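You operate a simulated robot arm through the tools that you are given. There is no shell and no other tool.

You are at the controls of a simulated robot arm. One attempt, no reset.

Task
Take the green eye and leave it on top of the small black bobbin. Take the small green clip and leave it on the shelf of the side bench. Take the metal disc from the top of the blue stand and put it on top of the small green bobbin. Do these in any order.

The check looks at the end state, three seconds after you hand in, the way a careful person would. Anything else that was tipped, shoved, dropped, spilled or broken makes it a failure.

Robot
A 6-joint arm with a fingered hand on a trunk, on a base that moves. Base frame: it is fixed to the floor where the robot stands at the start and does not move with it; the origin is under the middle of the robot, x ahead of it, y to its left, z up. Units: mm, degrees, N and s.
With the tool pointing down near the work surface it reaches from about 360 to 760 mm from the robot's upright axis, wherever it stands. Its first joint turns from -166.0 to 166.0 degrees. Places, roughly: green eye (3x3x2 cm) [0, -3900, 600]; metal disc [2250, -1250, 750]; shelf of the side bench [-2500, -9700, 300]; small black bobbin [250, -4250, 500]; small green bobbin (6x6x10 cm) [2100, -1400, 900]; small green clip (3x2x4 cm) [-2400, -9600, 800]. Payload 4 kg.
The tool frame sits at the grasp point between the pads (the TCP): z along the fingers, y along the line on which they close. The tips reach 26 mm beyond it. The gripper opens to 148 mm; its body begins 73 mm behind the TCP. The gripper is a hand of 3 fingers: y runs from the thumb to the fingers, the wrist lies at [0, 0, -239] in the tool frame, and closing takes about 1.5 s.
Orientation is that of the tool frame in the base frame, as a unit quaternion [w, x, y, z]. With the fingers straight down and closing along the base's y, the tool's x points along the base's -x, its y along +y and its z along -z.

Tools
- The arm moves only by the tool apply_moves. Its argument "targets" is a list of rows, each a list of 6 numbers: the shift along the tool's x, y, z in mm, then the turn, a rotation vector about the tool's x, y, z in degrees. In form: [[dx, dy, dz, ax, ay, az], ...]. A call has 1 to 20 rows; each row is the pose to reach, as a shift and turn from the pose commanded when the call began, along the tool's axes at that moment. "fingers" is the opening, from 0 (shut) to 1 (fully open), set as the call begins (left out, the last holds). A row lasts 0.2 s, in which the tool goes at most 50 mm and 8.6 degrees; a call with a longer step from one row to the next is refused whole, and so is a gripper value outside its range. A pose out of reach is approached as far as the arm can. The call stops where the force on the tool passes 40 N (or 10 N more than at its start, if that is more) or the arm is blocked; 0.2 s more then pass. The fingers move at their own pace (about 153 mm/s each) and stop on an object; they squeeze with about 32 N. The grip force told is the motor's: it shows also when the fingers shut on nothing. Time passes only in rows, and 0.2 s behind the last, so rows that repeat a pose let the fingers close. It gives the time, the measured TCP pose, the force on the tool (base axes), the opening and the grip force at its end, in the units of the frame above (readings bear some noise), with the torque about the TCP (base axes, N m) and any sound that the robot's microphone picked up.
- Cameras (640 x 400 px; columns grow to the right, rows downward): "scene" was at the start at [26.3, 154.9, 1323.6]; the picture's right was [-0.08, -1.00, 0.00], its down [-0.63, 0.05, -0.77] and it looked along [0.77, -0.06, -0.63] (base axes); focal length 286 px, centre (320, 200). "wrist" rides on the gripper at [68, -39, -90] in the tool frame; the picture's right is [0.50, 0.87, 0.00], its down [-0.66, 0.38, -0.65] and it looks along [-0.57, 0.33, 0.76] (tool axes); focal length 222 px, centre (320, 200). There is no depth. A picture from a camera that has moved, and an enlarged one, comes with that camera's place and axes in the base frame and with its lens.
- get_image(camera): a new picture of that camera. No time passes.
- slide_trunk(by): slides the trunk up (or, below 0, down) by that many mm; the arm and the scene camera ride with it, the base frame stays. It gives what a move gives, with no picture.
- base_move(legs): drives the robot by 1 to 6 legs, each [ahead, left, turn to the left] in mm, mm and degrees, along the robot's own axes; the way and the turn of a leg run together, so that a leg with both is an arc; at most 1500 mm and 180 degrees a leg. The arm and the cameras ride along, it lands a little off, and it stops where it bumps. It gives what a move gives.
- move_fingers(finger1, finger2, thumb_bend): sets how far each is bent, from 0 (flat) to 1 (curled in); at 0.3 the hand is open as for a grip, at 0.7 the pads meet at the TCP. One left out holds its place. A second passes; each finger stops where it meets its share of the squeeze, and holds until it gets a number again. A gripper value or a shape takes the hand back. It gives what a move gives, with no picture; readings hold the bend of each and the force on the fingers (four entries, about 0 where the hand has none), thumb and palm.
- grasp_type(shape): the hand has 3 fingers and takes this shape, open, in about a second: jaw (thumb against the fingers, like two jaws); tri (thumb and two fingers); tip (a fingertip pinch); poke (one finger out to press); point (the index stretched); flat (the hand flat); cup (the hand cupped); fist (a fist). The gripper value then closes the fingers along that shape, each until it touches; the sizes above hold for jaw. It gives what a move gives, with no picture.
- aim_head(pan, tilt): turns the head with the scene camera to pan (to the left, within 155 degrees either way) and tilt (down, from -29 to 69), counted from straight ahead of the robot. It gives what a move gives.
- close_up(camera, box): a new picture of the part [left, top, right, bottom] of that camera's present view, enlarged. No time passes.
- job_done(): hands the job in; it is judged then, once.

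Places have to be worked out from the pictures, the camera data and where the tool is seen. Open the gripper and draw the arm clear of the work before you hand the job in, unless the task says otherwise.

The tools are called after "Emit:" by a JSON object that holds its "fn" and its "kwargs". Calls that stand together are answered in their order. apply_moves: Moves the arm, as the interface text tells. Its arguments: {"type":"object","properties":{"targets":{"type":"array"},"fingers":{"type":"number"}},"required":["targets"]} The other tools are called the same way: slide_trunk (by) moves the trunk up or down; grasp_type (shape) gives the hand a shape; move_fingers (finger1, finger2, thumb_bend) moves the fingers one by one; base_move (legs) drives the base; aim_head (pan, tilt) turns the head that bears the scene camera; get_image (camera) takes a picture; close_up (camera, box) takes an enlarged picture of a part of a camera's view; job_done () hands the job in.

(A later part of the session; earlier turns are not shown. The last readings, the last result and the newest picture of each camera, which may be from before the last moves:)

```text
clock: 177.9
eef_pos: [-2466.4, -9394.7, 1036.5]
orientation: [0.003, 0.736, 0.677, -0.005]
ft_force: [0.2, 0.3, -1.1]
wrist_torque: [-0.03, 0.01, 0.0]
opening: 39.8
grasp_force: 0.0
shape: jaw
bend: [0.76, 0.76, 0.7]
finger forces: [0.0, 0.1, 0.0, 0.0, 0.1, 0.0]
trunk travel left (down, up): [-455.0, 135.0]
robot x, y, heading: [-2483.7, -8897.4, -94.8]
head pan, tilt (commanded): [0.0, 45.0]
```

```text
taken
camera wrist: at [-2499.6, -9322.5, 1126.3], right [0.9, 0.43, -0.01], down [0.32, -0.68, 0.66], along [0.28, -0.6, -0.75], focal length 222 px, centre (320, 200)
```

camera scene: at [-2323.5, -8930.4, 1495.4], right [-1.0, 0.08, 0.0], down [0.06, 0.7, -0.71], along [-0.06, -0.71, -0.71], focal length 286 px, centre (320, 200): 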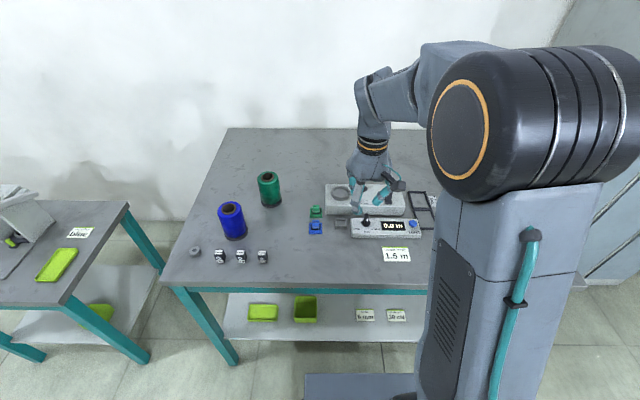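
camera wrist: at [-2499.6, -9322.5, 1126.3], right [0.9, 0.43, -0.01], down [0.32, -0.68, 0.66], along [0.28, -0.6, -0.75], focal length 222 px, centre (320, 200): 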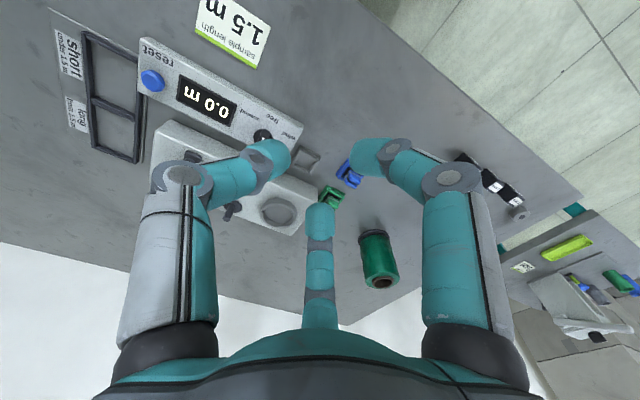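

I zoom in on the clips and on the lower shelf.

Emit:
{"fn": "close_up", "kwargs": {"camera": "scene", "box": [290, 190, 362, 244]}}

Emit:
{"fn": "close_up", "kwargs": {"camera": "scene", "box": [220, 270, 420, 350]}}

Emit:
{"fn": "close_up", "kwargs": {"camera": "wrist", "box": [280, 130, 400, 230]}}

```text
7.41 times, centred on (326, 217) of scene
camera zoom: at [-2323.5, -8930.4, 1495.4], right [-1.0, 0.08, 0.0], down [0.06, 0.7, -0.71], along [-0.06, -0.71, -0.71], focal length 2121 px, centre (276, 74)
```

zoom: 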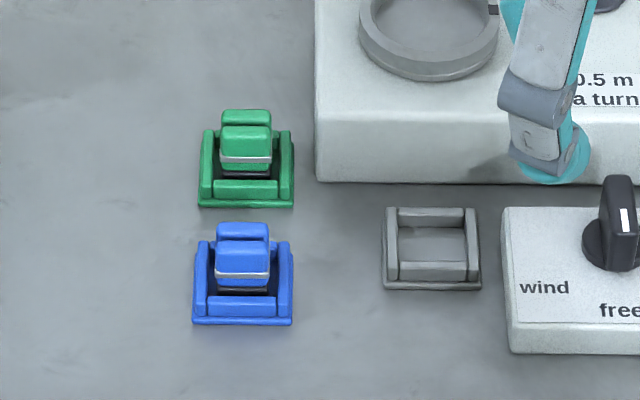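

```text
3.20 times, centred on (320, 310) of scene
camera zoom: at [-2323.5, -8930.4, 1495.4], right [-1.0, 0.08, 0.0], down [0.06, 0.7, -0.71], along [-0.06, -0.71, -0.71], focal length 916 px, centre (320, -152)
```

zoom: 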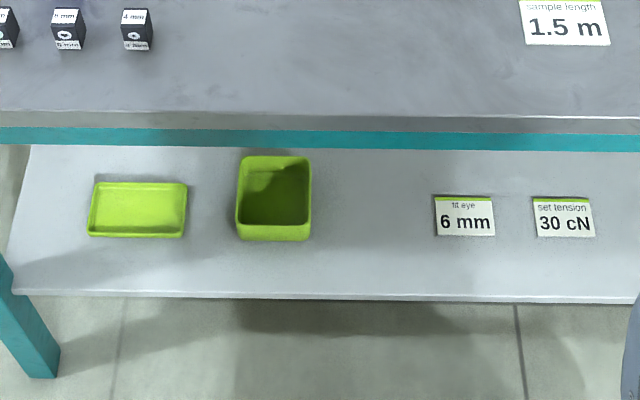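

```text
4.00 times, centred on (340, 180) of wrist
camera zoom: at [-2499.6, -9322.5, 1126.3], right [0.9, 0.43, -0.01], down [0.32, -0.68, 0.66], along [0.28, -0.6, -0.75], focal length 888 px, centre (240, 280)
```

zoom: 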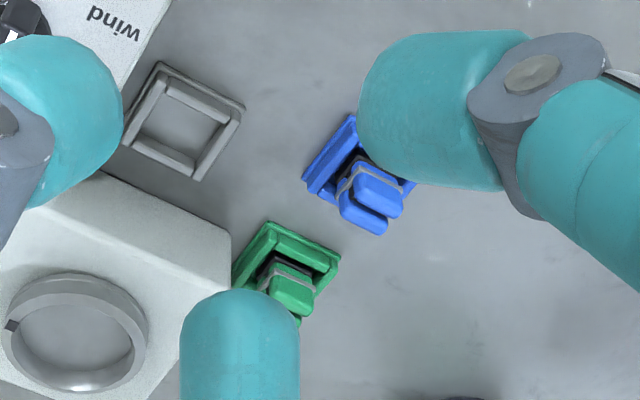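

The green clip stands in a small green nest: clip about 24×18 mm, top z≈822, at about (-2364, -9578), with the gauge box's corner ~32 mm to its right and the blue clip ~65 mm in front. I'll see what the "tip" shape looks like as a possible two-finger pinch.

Emit:
{"fn": "grasp_type", "kwargs": {"shape": "tip"}}

Emit:
{"fn": "get_image", "kwargs": {"camera": "wrist"}}

Emit:
{"fn": "apply_moves", "kwargs": {"targets": [[0, 0, 0, 0, 0, 0], [0, 0, 0, 0, 0, 0], [0, 0, 0, 0, 0, 0], [0, 0, 0, 0, 0, 0], [0, 0, 0, 0, 0, 0]], "fingers": 0.3}}

Emit:
{"fn": "get_image", "kwargs": {"camera": "wrist"}}

```text
clock: 178.8
eef_pos: [-2467.7, -9394.7, 1036.3]
orientation: [0.003, 0.736, 0.677, -0.004]
ft_force: [-0.3, -0.6, -1.0]
wrist_torque: [0.0, 0.0, 0.01]
opening: 148.1
grasp_force: 0.0
shape: tip
bend: [0.3, 0.3, 0.3]
finger forces: [0.0, 0.0, 0.1, 0.0, 0.0, 0.1]
trunk travel left (down, up): [-455.0, 135.0]
robot x, y, heading: [-2490.4, -8896.0, -94.8]
head pan, tilt (commanded): [0.0, 45.0]
```

```text
taken
camera wrist: at [-2499.6, -9322.5, 1126.3], right [0.9, 0.43, -0.01], down [0.32, -0.68, 0.66], along [0.28, -0.6, -0.75], focal length 222 px, centre (320, 200)
```

wrist: 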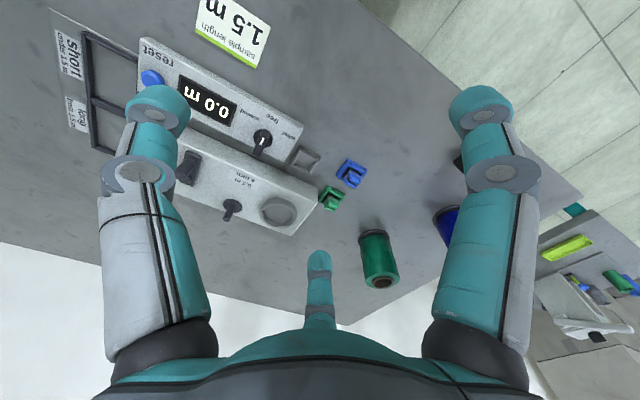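

```text
clock: 180.0
eef_pos: [-2468.2, -9395.1, 1036.7]
orientation: [0.003, 0.736, 0.677, -0.004]
ft_force: [0.3, -0.1, -0.4]
wrist_torque: [-0.03, 0.03, -0.01]
opening: 45.0
grasp_force: 0.1
shape: tip
bend: [0.77, 0.77, 0.7]
finger forces: [0.0, 0.1, 0.0, 0.0, 0.0, 0.1]
trunk travel left (down, up): [-455.0, 135.0]
robot x, y, heading: [-2484.1, -8895.5, -94.7]
head pan, tilt (commanded): [0.0, 45.0]
```

```text
taken
camera wrist: at [-2499.6, -9322.5, 1126.3], right [0.9, 0.43, -0.01], down [0.32, -0.68, 0.66], along [0.28, -0.6, -0.75], focal length 222 px, centre (320, 200)
```

wrist: 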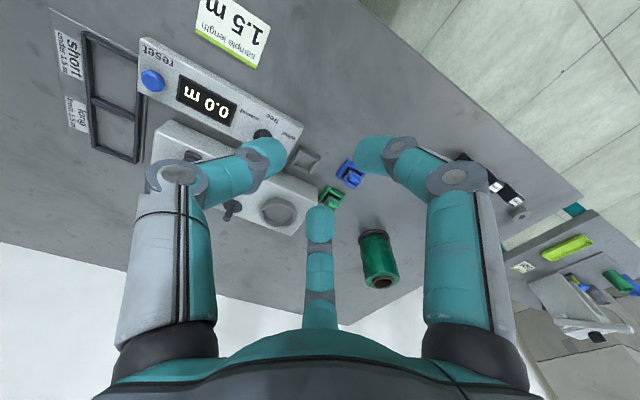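

"Tip" is the same three-finger claw. I'll use a yaw of 35° so no finger points at the gauge box, and move above the green clip at z≈945.

Emit:
{"fn": "apply_moves", "kwargs": {"targets": [[-35, 24, 0, 0, 0, 7], [-70, 47, 0, 0, 0, 14], [-105, 71, 0, 0, 0, 21], [-140, 95, 0, 0, 0, 28], [-174, 118, 0, 0, 0, 35], [-174, 118, 45, 0, 0, 35], [-174, 118, 90, 0, 0, 35], [-174, 118, 90, 0, 0, 35]], "fingers": 0.34}}

Emit:
{"fn": "get_image", "kwargs": {"camera": "wrist"}}

Emit:
{"fn": "get_image", "kwargs": {"camera": "scene"}}

```text
clock: 181.8
eef_pos: [-2363.8, -9579.0, 947.8]
orientation: [0.004, 0.906, 0.424, -0.003]
ft_force: [-0.2, 0.1, 0.2]
wrist_torque: [0.03, 0.01, -0.03]
opening: 50.1
grasp_force: 0.0
shape: tip
bend: [0.77, 0.77, 0.7]
finger forces: [0.1, 0.0, 0.0, 0.0, 0.1, 0.0]
trunk travel left (down, up): [-455.0, 135.0]
robot x, y, heading: [-2483.9, -8896.0, -94.9]
head pan, tilt (commanded): [0.0, 45.0]
```

```text
taken
camera wrist: at [-2350.2, -9500.0, 1037.7], right [0.99, -0.17, 0.0], down [-0.13, -0.74, 0.66], along [-0.11, -0.65, -0.75], focal length 222 px, centre (320, 200)
```

wrist: 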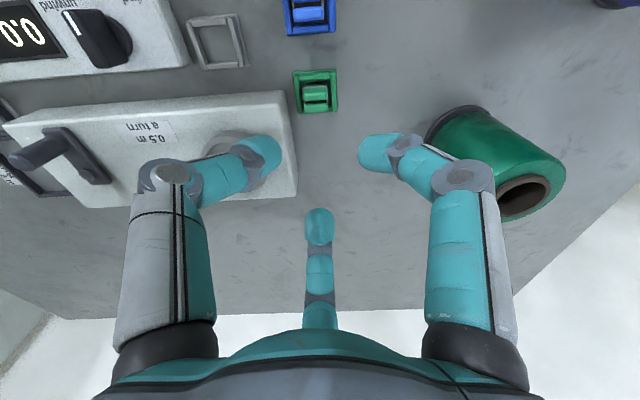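

```text
taken
camera scene: at [-2323.4, -8930.7, 1495.3], right [-1.0, 0.08, 0.0], down [0.06, 0.7, -0.71], along [-0.06, -0.7, -0.71], focal length 286 px, centre (320, 200)
```

scene: 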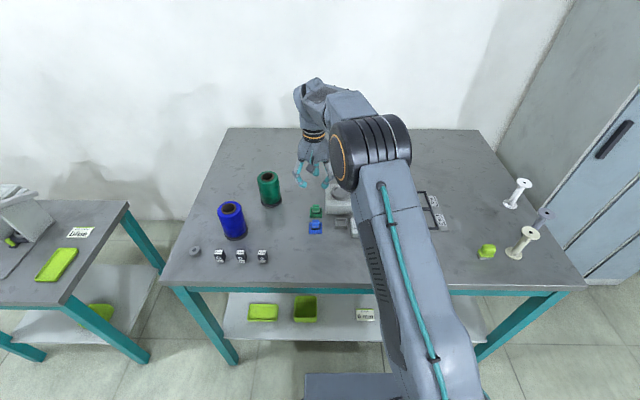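

The clip is right ahead in the wrist view. I zoom to measure it and its neighbours.

Emit:
{"fn": "close_up", "kwargs": {"camera": "wrist", "box": [250, 50, 390, 160]}}

Emit:
{"fn": "close_up", "kwargs": {"camera": "scene", "box": [280, 150, 376, 246]}}

```text
3.64 times, centred on (320, 105) of wrist
camera zoom: at [-2350.2, -9500.0, 1037.7], right [0.99, -0.17, 0.0], down [-0.13, -0.74, 0.66], along [-0.11, -0.65, -0.75], focal length 808 px, centre (320, 546)
```

zoom: 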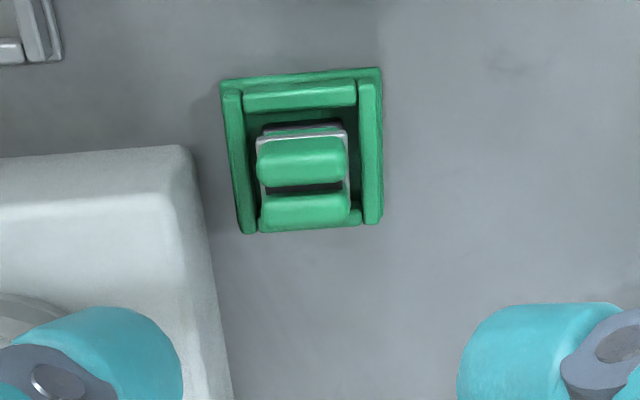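

```text
4.17 times, centred on (328, 198) of scene
camera zoom: at [-2323.4, -8930.7, 1495.3], right [-1.0, 0.08, 0.0], down [0.06, 0.7, -0.71], along [-0.06, -0.7, -0.71], focal length 1193 px, centre (287, 208)
```

zoom: 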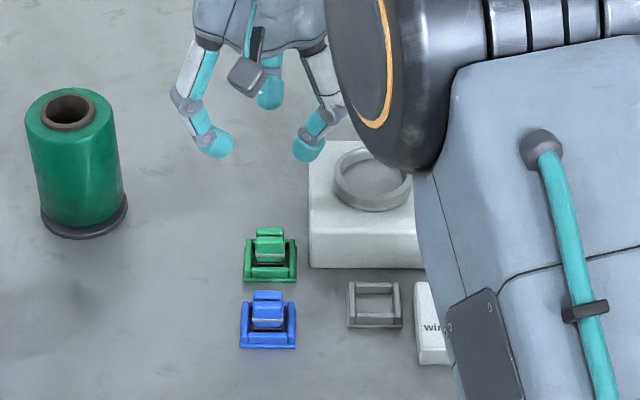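

Combining both views: bench top z≈796, clip centre ≈ (-2365, -9563), top z≈828, and the gauge box (top ~850) lies close to its right. I need the box edges precisely, so I zoom further and take a second viewpoint.

Emit:
{"fn": "close_up", "kwargs": {"camera": "wrist", "box": [240, 60, 360, 140]}}

Emit:
{"fn": "apply_moves", "kwargs": {"targets": [[30, -25, 0, 0, 0, 0], [60, -50, 0, 0, 0, 0], [60, -50, 0, 0, 0, 0]]}}

Emit:
{"fn": "get_image", "kwargs": {"camera": "wrist"}}

Emit:
{"fn": "close_up", "kwargs": {"camera": "scene", "box": [290, 190, 362, 244]}}

```text
5.00 times, centred on (300, 100) of wrist
camera zoom: at [-2350.2, -9500.0, 1037.7], right [0.99, -0.17, 0.0], down [-0.13, -0.74, 0.66], along [-0.11, -0.65, -0.75], focal length 1111 px, centre (420, 700)
```

zoom: 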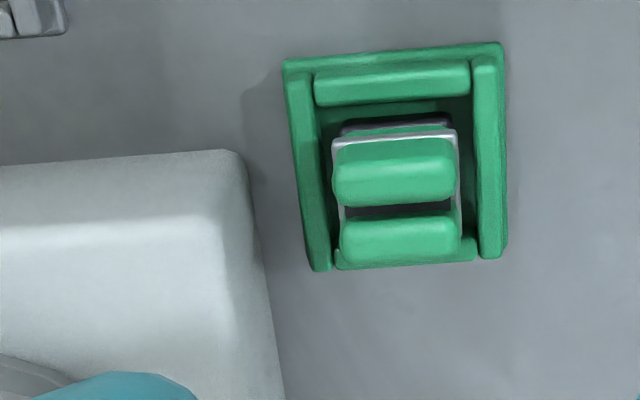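

```text
clock: 182.6
eef_pos: [-2362.8, -9500.0, 947.7]
orientation: [0.004, 0.906, 0.424, -0.003]
ft_force: [0.2, -0.3, 0.5]
wrist_torque: [0.02, -0.01, 0.04]
opening: 50.0
grasp_force: 0.2
shape: tip
bend: [0.77, 0.77, 0.7]
finger forces: [0.1, 0.0, 0.0, 0.0, 0.0, 0.1]
trunk travel left (down, up): [-455.0, 135.0]
robot x, y, heading: [-2483.3, -8899.3, -94.9]
head pan, tilt (commanded): [0.0, 45.0]
```

```text
taken
camera wrist: at [-2350.4, -9422.1, 1036.8], right [0.99, -0.17, 0.0], down [-0.13, -0.74, 0.66], along [-0.11, -0.65, -0.75], focal length 222 px, centre (320, 200)
```

wrist: 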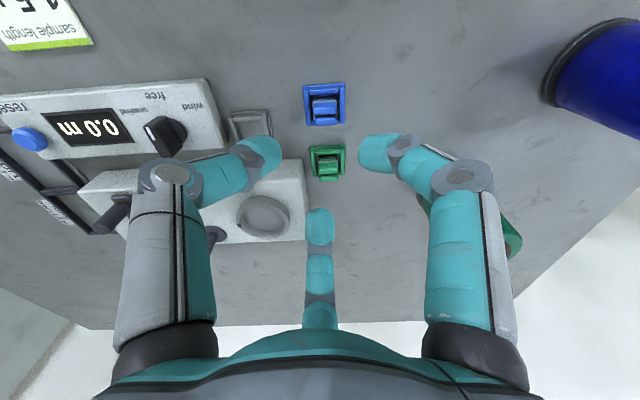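

```text
7.41 times, centred on (326, 217) of scene
camera zoom: at [-2323.5, -8930.1, 1495.3], right [-1.0, 0.08, 0.0], down [0.06, 0.7, -0.71], along [-0.06, -0.7, -0.71], focal length 2121 px, centre (276, 74)
```

zoom: 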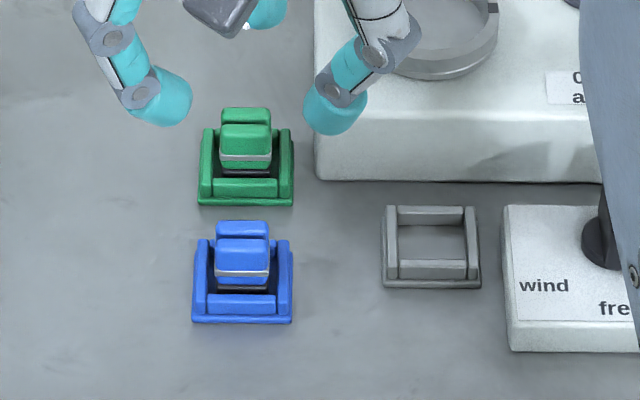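

Emit:
{"fn": "close_up", "kwargs": {"camera": "wrist", "box": [270, 130, 366, 194]}}

```text
6.25 times, centred on (318, 162) of wrist
camera zoom: at [-2350.4, -9422.1, 1036.8], right [0.99, -0.17, 0.0], down [-0.13, -0.74, 0.66], along [-0.11, -0.65, -0.75], focal length 1388 px, centre (332, 438)
```

zoom: 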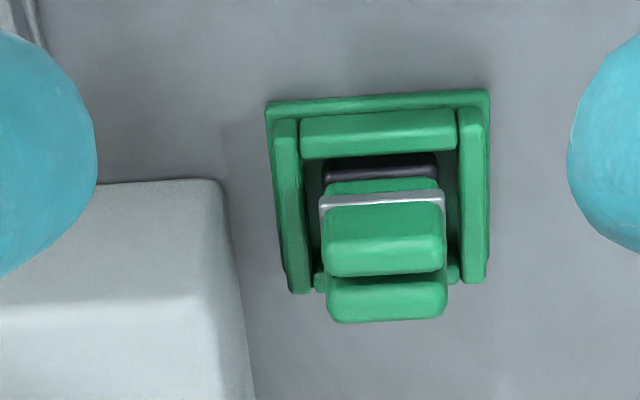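

Triangulating the two wrist views: clip centre (-2365, -9563), 22×18 mm, top z≈834, band at 820; nest floor ≈799; box's left face x≈-2396, front face y≈-9557, top ≈840. I'll go over the clip with 5° more yaw, then lean the hand 20° toward the robot so the same pose can place it upright on the low shelf.

Emit:
{"fn": "apply_moves", "kwargs": {"targets": [[-25, 19.4, 0, 0, 0, 2.5], [-49.8, 38.7, 0, 0, 0, 5], [-49.8, 38.7, 0, 0, 0, 5]], "fingers": 0.34}}

Emit:
{"fn": "apply_moves", "kwargs": {"targets": [[0, 0, 0, -4.3, -5.1, 0], [0, 0, 0, -8.6, -10.2, 0], [0, 0, 0, -12.9, -15.3, 0], [0, 0, 0, -12.9, -15.3, 0]]}}

Emit:
{"fn": "get_image", "kwargs": {"camera": "wrist"}}

Emit:
{"fn": "get_image", "kwargs": {"camera": "scene"}}

```text
clock: 183.4
eef_pos: [-2366.3, -9564.9, 947.2]
orientation: [0.003, 0.923, 0.384, -0.004]
ft_force: [-0.8, 0.3, -1.2]
wrist_torque: [-0.01, -0.02, 0.03]
opening: 49.9
grasp_force: 0.2
shape: tip
bend: [0.77, 0.77, 0.7]
finger forces: [0.0, 0.1, 0.0, 0.1, 0.0, 0.0]
trunk travel left (down, up): [-455.0, 135.0]
robot x, y, heading: [-2481.0, -8896.2, -94.7]
head pan, tilt (commanded): [0.0, 45.0]
```

```text
clock: 184.4
eef_pos: [-2366.5, -9564.0, 948.8]
orientation: [0.158, 0.908, 0.378, -0.083]
ft_force: [0.0, -0.3, -0.1]
wrist_torque: [-0.01, 0.04, 0.0]
opening: 50.1
grasp_force: 0.1
shape: tip
bend: [0.77, 0.77, 0.7]
finger forces: [0.0, 0.0, 0.0, 0.1, 0.1, 0.0]
trunk travel left (down, up): [-455.0, 135.0]
robot x, y, heading: [-2485.1, -8898.8, -94.6]
head pan, tilt (commanded): [0.0, 45.0]
```

```text
taken
camera wrist: at [-2343.8, -9460.6, 1005.4], right [0.97, -0.24, 0.06], down [-0.17, -0.45, 0.87], along [-0.19, -0.86, -0.48], focal length 222 px, centre (320, 200)
```

wrist: 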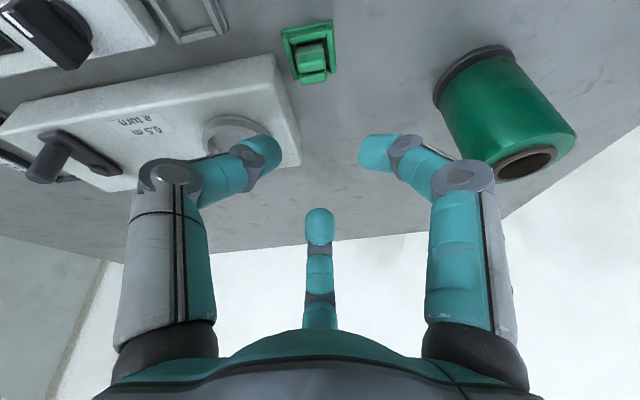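

```text
taken
camera scene: at [-2323.5, -8930.2, 1495.4], right [-1.0, 0.08, 0.0], down [0.06, 0.7, -0.71], along [-0.06, -0.7, -0.71], focal length 286 px, centre (320, 200)
```

scene: 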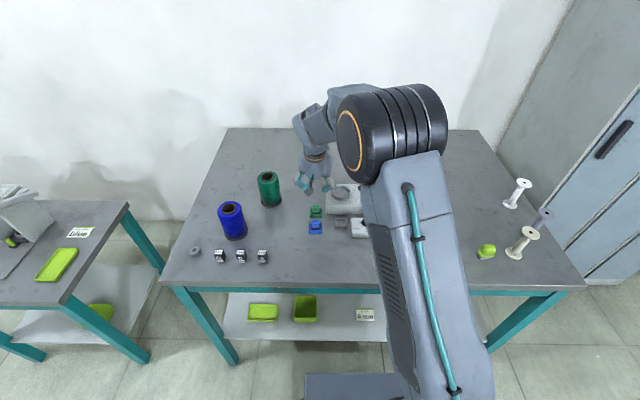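

The lean is right (tool points 20° forward of straight down). I shift so the fingertip plane, not the TCP, meets the clip, and lower to z≈900.

Emit:
{"fn": "apply_moves", "kwargs": {"targets": [[10.7, -8, 21, 0, 0, 0], [21.4, -15.9, 42, 0, 0, 0], [21.4, -15.9, 42, 0, 0, 0]]}}

Emit:
{"fn": "get_image", "kwargs": {"camera": "wrist"}}

Emit:
{"fn": "close_up", "kwargs": {"camera": "scene", "box": [280, 160, 370, 240]}}

```text
clock: 185.2
eef_pos: [-2363.5, -9553.2, 900.3]
orientation: [0.159, 0.908, 0.378, -0.081]
ft_force: [0.7, -0.8, 0.5]
wrist_torque: [-0.01, 0.01, -0.02]
opening: 50.0
grasp_force: 0.2
shape: tip
bend: [0.77, 0.77, 0.7]
finger forces: [0.0, 0.0, 0.1, 0.0, 0.0, 0.0]
trunk travel left (down, up): [-455.0, 135.0]
robot x, y, heading: [-2484.4, -8898.3, -95.1]
head pan, tilt (commanded): [0.0, 45.0]
```

```text
taken
camera wrist: at [-2340.9, -9451.1, 956.7], right [0.97, -0.24, 0.06], down [-0.17, -0.46, 0.87], along [-0.19, -0.86, -0.48], focal length 222 px, centre (320, 200)
```

wrist: 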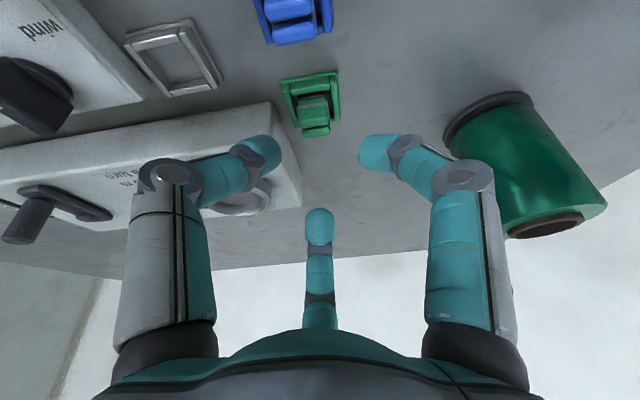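

```text
5.00 times, centred on (325, 200) of scene
camera zoom: at [-2323.4, -8930.5, 1495.3], right [-1.0, 0.08, 0.0], down [0.06, 0.7, -0.71], along [-0.06, -0.7, -0.71], focal length 1432 px, centre (295, 200)
```

zoom: 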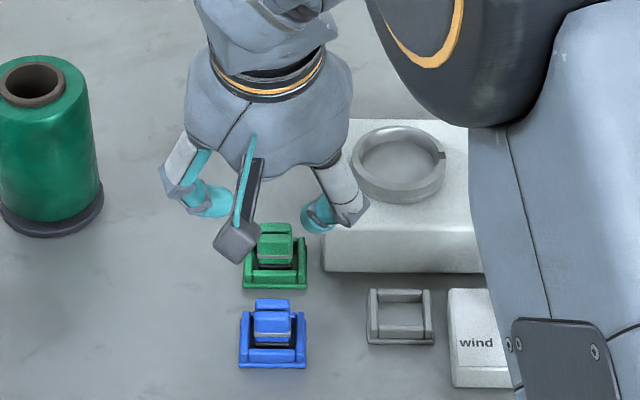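

Prediction and view agree. I lower about 25 mm more and check clearance to the box and blue clip.

Emit:
{"fn": "apply_moves", "kwargs": {"targets": [[3.4, -2.8, 11.7, 0, 0, 0], [6.8, -5.6, 23.4, 0, 0, 0], [6.8, -5.6, 23.4, 0, 0, 0]]}}

Emit:
{"fn": "get_image", "kwargs": {"camera": "wrist"}}

Emit:
{"fn": "close_up", "kwargs": {"camera": "scene", "box": [290, 170, 370, 240]}}

```text
clock: 186.0
eef_pos: [-2362.5, -9554.8, 873.6]
orientation: [0.158, 0.908, 0.379, -0.082]
ft_force: [0.0, -0.3, 0.4]
wrist_torque: [-0.01, 0.01, 0.0]
opening: 50.1
grasp_force: 0.1
shape: tip
bend: [0.77, 0.77, 0.7]
finger forces: [0.0, 0.0, 0.0, 0.0, 0.0, 0.1]
trunk travel left (down, up): [-455.0, 135.0]
robot x, y, heading: [-2481.5, -8898.2, -95.0]
head pan, tilt (commanded): [0.0, 45.0]
```

```text
taken
camera wrist: at [-2341.2, -9451.3, 931.4], right [0.97, -0.24, 0.06], down [-0.17, -0.46, 0.87], along [-0.19, -0.86, -0.48], focal length 222 px, centre (320, 200)
```

wrist: 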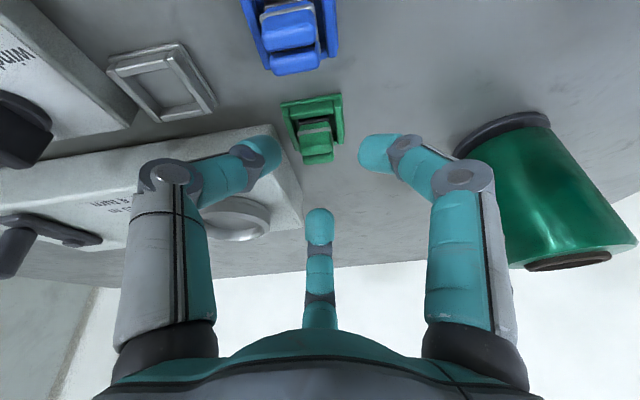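

```text
5.71 times, centred on (330, 205) of scene
camera zoom: at [-2323.5, -8930.5, 1495.3], right [-1.0, 0.08, 0.0], down [0.06, 0.7, -0.71], along [-0.06, -0.7, -0.71], focal length 1636 px, centre (263, 171)
```

zoom: 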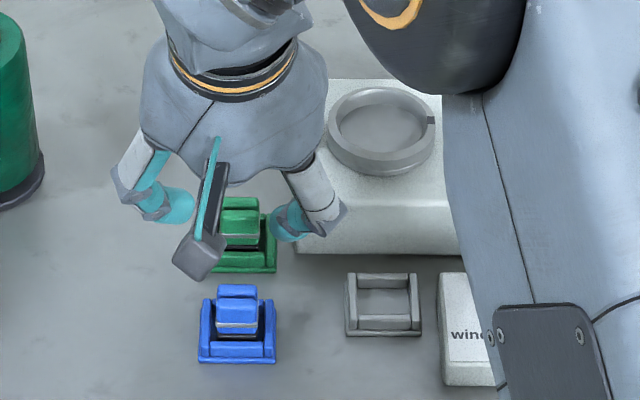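

Thumb is coming down in front of the box with room to spare. I lower the last 20 mm to TCP z≈853.

Emit:
{"fn": "apply_moves", "kwargs": {"targets": [[1.6, -2.8, 7.5, 0, 0, 0], [3.2, -5, 15, 0, 0, 0], [4.4, -6, 19.6, 0, 0, 0], [4.4, -6, 19.6, 0, 0, 0]]}}

Emit:
{"fn": "get_image", "kwargs": {"camera": "wrist"}}

Emit:
{"fn": "close_up", "kwargs": {"camera": "scene", "box": [290, 180, 362, 234]}}

```text
clock: 187.0
eef_pos: [-2365.0, -9554.5, 852.6]
orientation: [0.159, 0.908, 0.379, -0.082]
ft_force: [-0.4, -0.1, 0.0]
wrist_torque: [0.0, -0.02, 0.0]
opening: 50.2
grasp_force: 0.0
shape: tip
bend: [0.77, 0.77, 0.7]
finger forces: [0.0, 0.1, 0.1, 0.1, 0.0, 0.0]
trunk travel left (down, up): [-455.0, 135.0]
robot x, y, heading: [-2483.1, -8896.6, -94.7]
head pan, tilt (commanded): [0.0, 45.0]
```

```text
taken
camera wrist: at [-2343.1, -9450.6, 910.5], right [0.97, -0.24, 0.06], down [-0.17, -0.46, 0.87], along [-0.19, -0.86, -0.48], focal length 222 px, centre (320, 200)
```

wrist: 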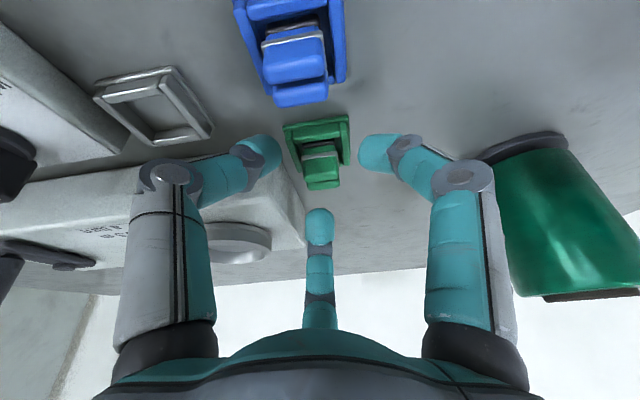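

```text
7.41 times, centred on (326, 207) of scene
camera zoom: at [-2323.5, -8930.4, 1495.3], right [-1.0, 0.08, 0.0], down [0.06, 0.7, -0.71], along [-0.06, -0.7, -0.71], focal length 2121 px, centre (276, 148)
```

zoom: 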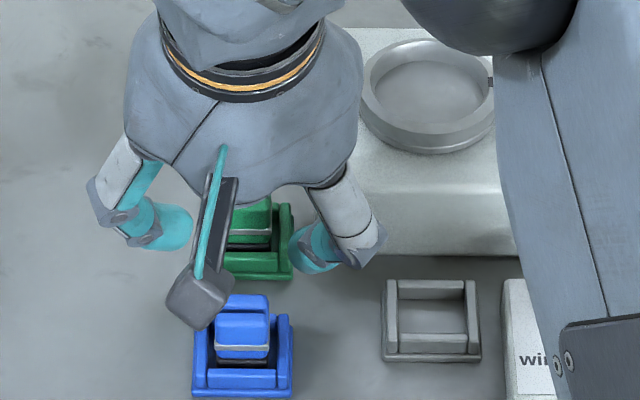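

Emit:
{"fn": "close_up", "kwargs": {"camera": "wrist", "box": [240, 100, 400, 240]}}

```text
2.86 times, centred on (320, 170) of wrist
camera zoom: at [-2343.1, -9450.6, 910.5], right [0.97, -0.24, 0.06], down [-0.17, -0.46, 0.87], along [-0.19, -0.86, -0.48], focal length 635 px, centre (320, 286)
```

zoom: 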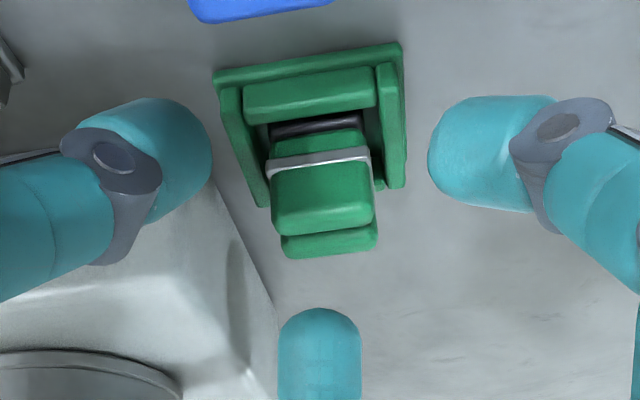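

The 20° lean makes the front tips too low and the rear tip too high for the clip's short exposed part, so a straight-down grasp is better here; the clip can be set down with a slight lean later. I rise 40 mm and undo the tilt.

Emit:
{"fn": "apply_moves", "kwargs": {"targets": [[-5.4, 4.5, -18.7, 0, 0, 0], [-10.8, 9, -37.4, 0, 0, 0], [-10.8, 9, -37.4, 4.3, 5.1, 0], [-10.8, 9, -37.4, 8.6, 10.2, 0], [-10.8, 9, -37.4, 12.9, 15.3, 0], [-10.8, 9, -37.4, 12.9, 15.3, 0]]}}

Emit:
{"fn": "get_image", "kwargs": {"camera": "wrist"}}

```text
clock: 188.4
eef_pos: [-2365.5, -9553.2, 893.5]
orientation: [0.005, 0.923, 0.385, -0.003]
ft_force: [0.7, 0.2, 0.5]
wrist_torque: [-0.02, -0.01, 0.02]
opening: 49.8
grasp_force: 0.1
shape: tip
bend: [0.77, 0.77, 0.7]
finger forces: [0.0, 0.1, 0.0, 0.1, 0.0, 0.0]
trunk travel left (down, up): [-455.0, 135.0]
robot x, y, heading: [-2483.3, -8895.2, -94.9]
head pan, tilt (commanded): [0.0, 45.0]
```

```text
taken
camera wrist: at [-2345.1, -9476.8, 982.9], right [0.97, -0.25, 0.0], down [-0.19, -0.73, 0.66], along [-0.17, -0.64, -0.75], focal length 222 px, centre (320, 200)
```

wrist: 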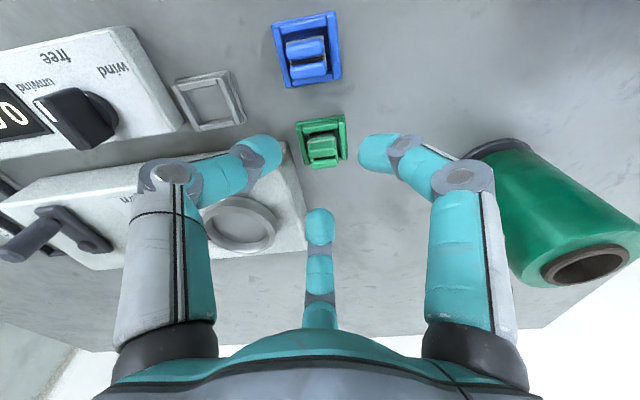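

Upright again. I centre over the clip at (-2365, -9563) and lower to z≈860, then check.

Emit:
{"fn": "apply_moves", "kwargs": {"targets": [[-6.6, 7.3, 0, 0, 0, 0], [-6.6, 7.3, 17, 0, 0, 0], [-6.6, 7.3, 33, 0, 0, 0], [-6.6, 7.3, 33, 0, 0, 0]]}}

Emit:
{"fn": "close_up", "kwargs": {"camera": "wrist", "box": [240, 100, 400, 240]}}

Emit:
{"fn": "close_up", "kwargs": {"camera": "scene", "box": [290, 180, 362, 234]}}

```text
clock: 189.4
eef_pos: [-2363.6, -9563.2, 859.8]
orientation: [0.004, 0.923, 0.384, -0.003]
ft_force: [0.0, -0.7, 0.5]
wrist_torque: [-0.01, -0.02, 0.0]
opening: 50.0
grasp_force: 0.1
shape: tip
bend: [0.77, 0.77, 0.7]
finger forces: [0.0, 0.0, 0.0, 0.0, 0.0, 0.0]
trunk travel left (down, up): [-455.0, 135.0]
robot x, y, heading: [-2482.8, -8896.5, -94.7]
head pan, tilt (commanded): [0.0, 45.0]
```

```text
2.86 times, centred on (320, 170) of wrist
camera zoom: at [-2344.2, -9486.6, 949.8], right [0.97, -0.26, 0.0], down [-0.19, -0.73, 0.66], along [-0.17, -0.64, -0.75], focal length 635 px, centre (320, 286)
```

zoom: 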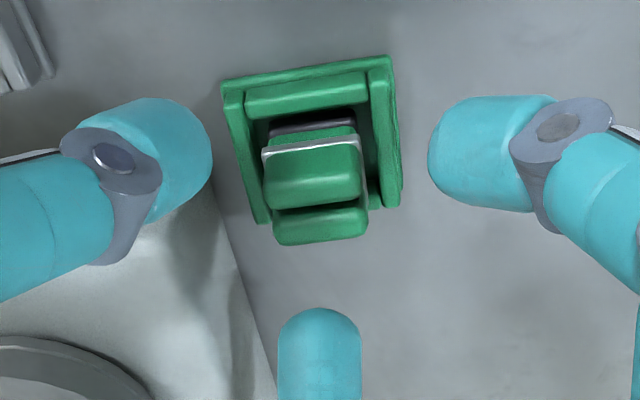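

```text
7.41 times, centred on (326, 207) of scene
camera zoom: at [-2323.5, -8930.6, 1495.3], right [-1.0, 0.08, 0.0], down [0.06, 0.7, -0.71], along [-0.06, -0.7, -0.71], focal length 2121 px, centre (276, 148)
```

zoom: 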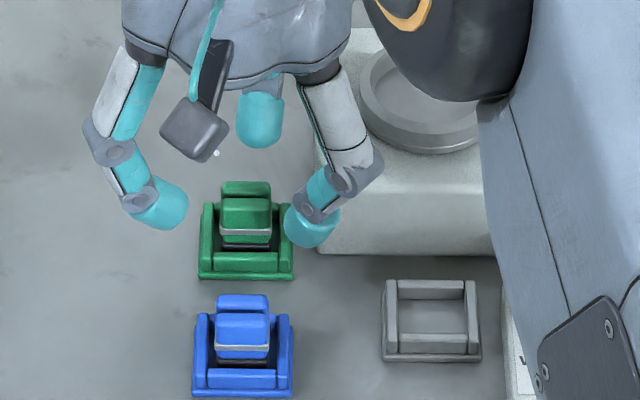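

Clip is centred under the hand. I pre-close to about 32 mm at this height, so the tips will descend inside the nest's rails rather than sweep across them.

Emit:
{"fn": "apply_moves", "kwargs": {"targets": [[0.6, -2.3, 0, 0, 0, 0], [0.6, -2.3, 0, 0, 0, 0], [0.6, -2.3, 0, 0, 0, 0]], "fingers": 0.23}}

Emit:
{"fn": "close_up", "kwargs": {"camera": "wrist", "box": [240, 100, 400, 240]}}

Emit:
{"fn": "close_up", "kwargs": {"camera": "scene", "box": [290, 180, 362, 234]}}

```text
clock: 190.2
eef_pos: [-2364.6, -9562.0, 860.9]
orientation: [0.004, 0.923, 0.384, -0.003]
ft_force: [0.7, 0.6, 0.4]
wrist_torque: [-0.01, 0.01, 0.02]
opening: 34.3
grasp_force: 0.0
shape: tip
bend: [0.76, 0.76, 0.7]
finger forces: [0.0, 0.0, 0.0, 0.0, 0.1, 0.0]
trunk travel left (down, up): [-455.0, 135.0]
robot x, y, heading: [-2486.4, -8896.3, -94.4]
head pan, tilt (commanded): [0.0, 45.0]
```

```text
2.86 times, centred on (320, 170) of wrist
camera zoom: at [-2345.6, -9484.7, 949.9], right [0.97, -0.26, 0.0], down [-0.19, -0.72, 0.66], along [-0.17, -0.64, -0.75], focal length 635 px, centre (320, 286)
```

zoom: 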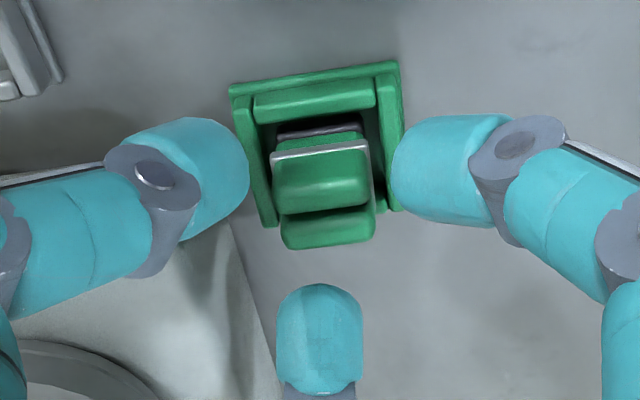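

```text
7.41 times, centred on (326, 207) of scene
camera zoom: at [-2323.5, -8930.4, 1495.4], right [-1.0, 0.08, 0.0], down [0.06, 0.7, -0.71], along [-0.06, -0.7, -0.71], focal length 2121 px, centre (276, 148)
```

zoom: 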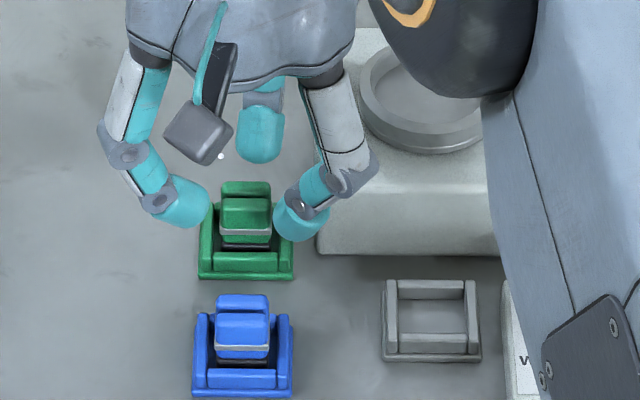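

Tips surround the clip's top with about 5–7 mm gaps. I lower 12 mm straight down.

Emit:
{"fn": "apply_moves", "kwargs": {"targets": [[0, 0, 5, 0, 0, 0], [0, 0, 9, 0, 0, 0], [0, 0, 12, 0, 0, 0], [0, 0, 12, 0, 0, 0]]}}

Emit:
{"fn": "close_up", "kwargs": {"camera": "wrist", "box": [240, 100, 400, 240]}}

Emit:
{"fn": "close_up", "kwargs": {"camera": "scene", "box": [300, 190, 350, 230]}}

```text
clock: 191.2
eef_pos: [-2365.8, -9561.5, 847.9]
orientation: [0.004, 0.923, 0.384, -0.003]
ft_force: [-0.1, 0.1, -0.1]
wrist_torque: [0.0, 0.0, -0.01]
opening: 34.3
grasp_force: 0.1
shape: tip
bend: [0.76, 0.76, 0.7]
finger forces: [0.0, 0.0, 0.1, 0.0, 0.0, 0.0]
trunk travel left (down, up): [-455.0, 135.0]
robot x, y, heading: [-2483.3, -8897.7, -94.9]
head pan, tilt (commanded): [0.0, 45.0]
```

```text
2.86 times, centred on (320, 170) of wrist
camera zoom: at [-2346.0, -9485.0, 938.0], right [0.97, -0.26, 0.0], down [-0.19, -0.73, 0.66], along [-0.17, -0.64, -0.75], focal length 635 px, centre (320, 286)
```

zoom: 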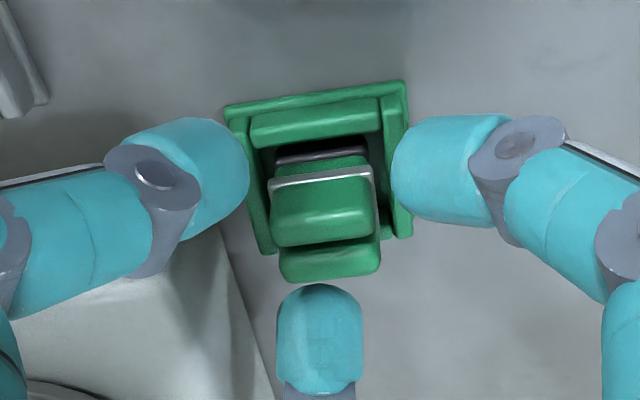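

```text
10.00 times, centred on (325, 210) of scene
camera zoom: at [-2323.5, -8930.4, 1495.3], right [-1.0, 0.08, 0.0], down [0.06, 0.7, -0.71], along [-0.06, -0.7, -0.71], focal length 2863 px, centre (270, 100)
```

zoom: 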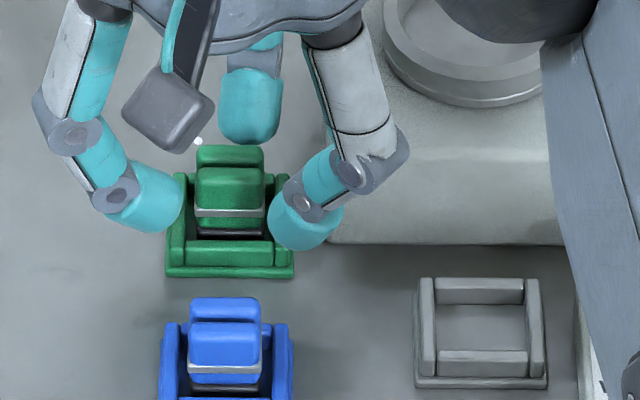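

Tips are at mid-height of the exposed clip, clear of rails and box. I close.

Emit:
{"fn": "apply_moves", "kwargs": {"targets": [[0, 0, 0, 0, 0, 0], [0, 0, 0, 0, 0, 0], [0, 0, 0, 0, 0, 0], [0, 0, 0, 0, 0, 0]], "fingers": 0.0}}

Emit:
{"fn": "close_up", "kwargs": {"camera": "wrist", "box": [240, 100, 400, 240]}}

Emit:
{"fn": "close_up", "kwargs": {"camera": "scene", "box": [300, 190, 350, 230]}}

```text
clock: 192.2
eef_pos: [-2366.0, -9563.0, 848.1]
orientation: [0.004, 0.923, 0.385, -0.003]
ft_force: [2.4, -0.9, -0.7]
wrist_torque: [-0.04, -0.06, -0.05]
opening: 16.8
grasp_force: 32.3
shape: tip
bend: [0.74, 0.74, 0.7]
finger forces: [28.6, 25.7, 0.0, 0.1, 23.1, 0.1]
trunk travel left (down, up): [-455.0, 135.0]
robot x, y, heading: [-2485.6, -8899.1, -94.9]
head pan, tilt (commanded): [0.0, 45.0]
```

```text
2.86 times, centred on (320, 170) of wrist
camera zoom: at [-2345.7, -9485.0, 938.0], right [0.97, -0.26, 0.0], down [-0.19, -0.73, 0.66], along [-0.17, -0.64, -0.75], focal length 635 px, centre (320, 286)
```

zoom: 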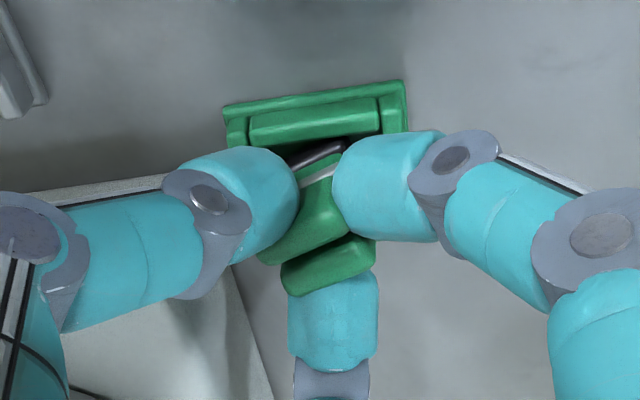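

```text
10.00 times, centred on (325, 210) of scene
camera zoom: at [-2323.3, -8930.5, 1495.3], right [-1.0, 0.08, 0.0], down [0.06, 0.7, -0.71], along [-0.06, -0.7, -0.71], focal length 2863 px, centre (270, 100)
```

zoom: 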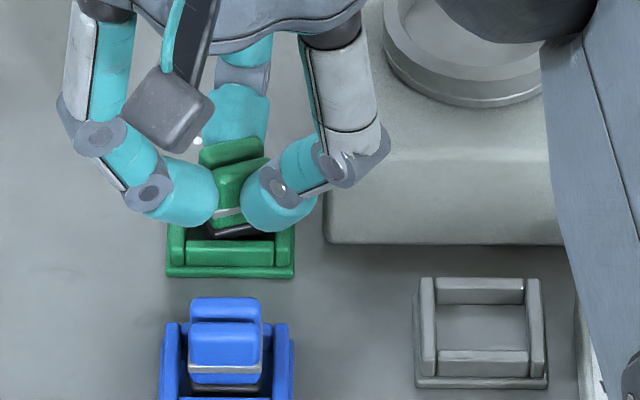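

The clip turned slightly but is firmly held by all three tips, and the nest hasn't moved. I lift slowly and check that only the clip comes up.

Emit:
{"fn": "apply_moves", "kwargs": {"targets": [[0, 0, -2, 0, 0, 0], [0, 0, -5, 0, 0, 0], [0, 0, -9, 0, 0, 0], [0, 0, -14, 0, 0, 0], [0, 0, -20, 0, 0, 0], [0, 0, -20, 0, 0, 0]]}}

Emit:
{"fn": "close_up", "kwargs": {"camera": "scene", "box": [300, 185, 350, 225]}}

Emit:
{"fn": "close_up", "kwargs": {"camera": "wrist", "box": [240, 100, 400, 240]}}

```text
clock: 193.6
eef_pos: [-2365.6, -9561.9, 868.9]
orientation: [0.004, 0.923, 0.384, -0.003]
ft_force: [-0.1, 1.3, -1.3]
wrist_torque: [0.03, 0.01, 0.0]
opening: 11.8
grasp_force: 31.7
shape: tip
bend: [0.76, 0.78, 0.72]
finger forces: [22.1, 27.1, 0.0, 0.0, 31.4, 0.0]
trunk travel left (down, up): [-455.0, 135.0]
robot x, y, heading: [-2485.6, -8896.5, -94.9]
head pan, tilt (commanded): [0.0, 45.0]
```

```text
10.00 times, centred on (325, 205) of scene
camera zoom: at [-2323.5, -8930.4, 1495.4], right [-1.0, 0.08, 0.0], down [0.06, 0.7, -0.71], along [-0.06, -0.7, -0.71], focal length 2863 px, centre (270, 150)
```

zoom: 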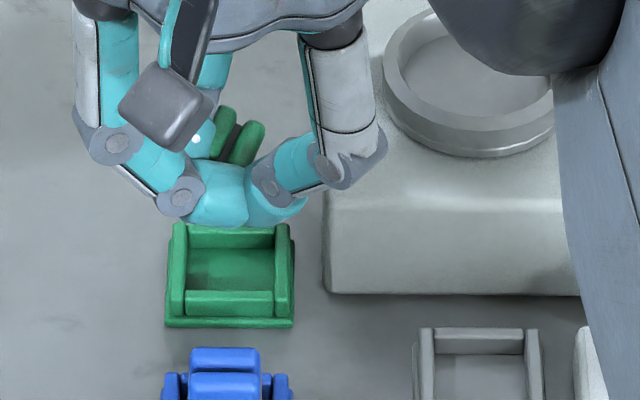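

```text
2.86 times, centred on (320, 170) of wrist
camera zoom: at [-2345.9, -9484.8, 958.2], right [0.97, -0.26, 0.0], down [-0.19, -0.72, 0.66], along [-0.17, -0.64, -0.75], focal length 635 px, centre (320, 286)
```

zoom: 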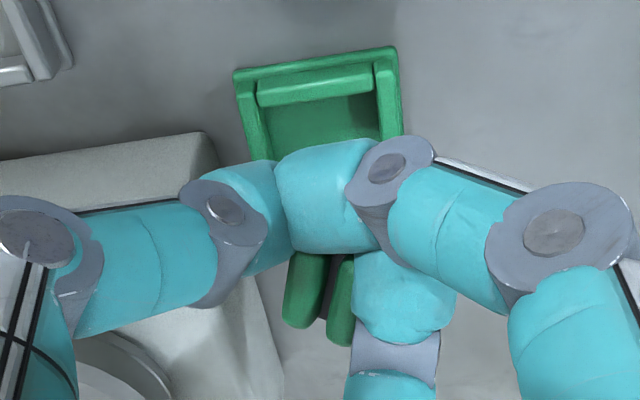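

The clip came out and the nest is in place, but the clip has swivelled in the grip. I look more closely before moving on.

Emit:
{"fn": "get_image", "kwargs": {"camera": "wrist"}}

Emit:
{"fn": "close_up", "kwargs": {"camera": "scene", "box": [304, 186, 336, 210]}}

Emit:
{"fn": "close_up", "kwargs": {"camera": "wrist", "box": [290, 150, 370, 230]}}

```text
taken
camera wrist: at [-2345.9, -9484.8, 958.2], right [0.97, -0.26, 0.0], down [-0.19, -0.72, 0.66], along [-0.17, -0.64, -0.75], focal length 222 px, centre (320, 200)
```

wrist: 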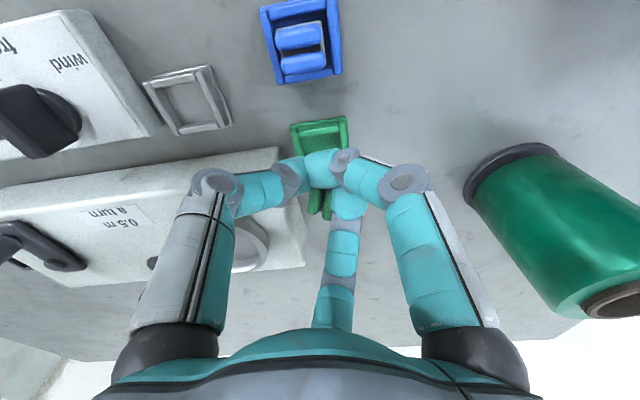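

```text
16.00 times, centred on (320, 198) of scene
camera zoom: at [-2323.5, -8930.4, 1495.4], right [-1.0, 0.08, 0.0], down [0.06, 0.7, -0.71], along [-0.06, -0.7, -0.71], focal length 4581 px, centre (320, 232)
```

zoom: 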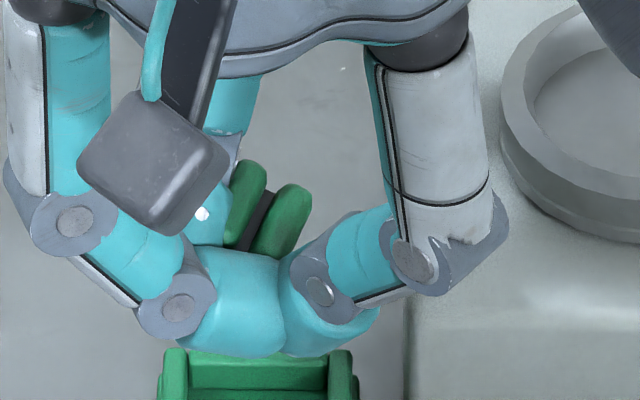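

```text
5.00 times, centred on (330, 190) of wrist
camera zoom: at [-2345.9, -9484.8, 958.2], right [0.97, -0.26, 0.0], down [-0.19, -0.72, 0.66], along [-0.17, -0.64, -0.75], focal length 1111 px, centre (270, 250)
```

zoom: 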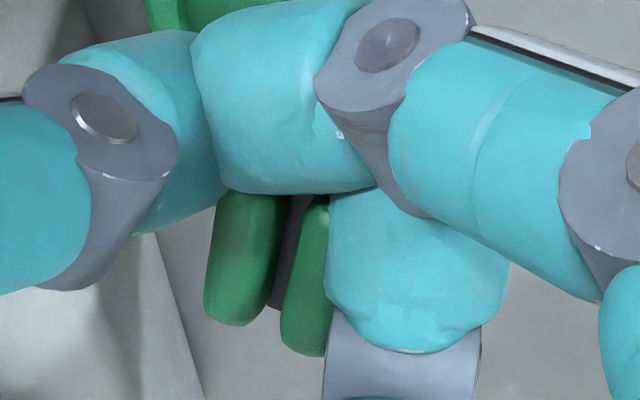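

The clip is pinched off-centre between the tips. Rather than risk it, I'll carry it gently to the empty front part of the bench top, set it down there and re-grasp it properly. First raise slowly.

Emit:
{"fn": "apply_moves", "kwargs": {"targets": [[0, 0, -6, 0, 0, 0], [0, 0, -13, 0, 0, 0], [0, 0, -20, 0, 0, 0], [0, 0, -27, 0, 0, 0], [0, 0, -34, 0, 0, 0], [0, 0, -41, 0, 0, 0], [0, 0, -45, 0, 0, 0], [0, 0, -45, 0, 0, 0]]}}

Emit:
{"fn": "close_up", "kwargs": {"camera": "wrist", "box": [270, 130, 370, 230]}}

Emit:
{"fn": "close_up", "kwargs": {"camera": "scene", "box": [290, 160, 354, 208]}}

```text
clock: 195.4
eef_pos: [-2366.4, -9561.2, 912.7]
orientation: [0.004, 0.923, 0.384, -0.004]
ft_force: [0.4, 0.2, 0.1]
wrist_torque: [0.03, 0.03, 0.03]
opening: 12.1
grasp_force: 32.4
shape: tip
bend: [0.76, 0.78, 0.72]
finger forces: [21.9, 27.5, 0.1, 0.1, 31.3, 0.0]
trunk travel left (down, up): [-455.0, 135.0]
robot x, y, heading: [-2483.5, -8898.1, -94.7]
head pan, tilt (commanded): [0.0, 45.0]
```

```text
4.00 times, centred on (320, 180) of wrist
camera zoom: at [-2345.7, -9484.2, 1002.9], right [0.97, -0.26, 0.0], down [-0.19, -0.73, 0.66], along [-0.17, -0.64, -0.75], focal length 888 px, centre (320, 280)
```

zoom: 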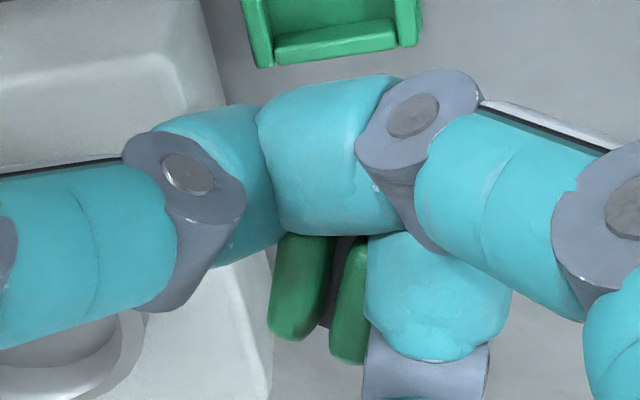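

```text
8.33 times, centred on (322, 184) of scene
camera zoom: at [-2323.5, -8930.4, 1495.4], right [-1.0, 0.08, 0.0], down [0.06, 0.7, -0.71], along [-0.06, -0.7, -0.71], focal length 2386 px, centre (303, 333)
```

zoom: 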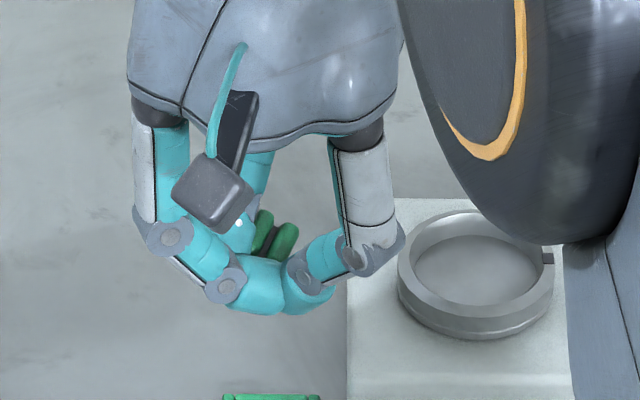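

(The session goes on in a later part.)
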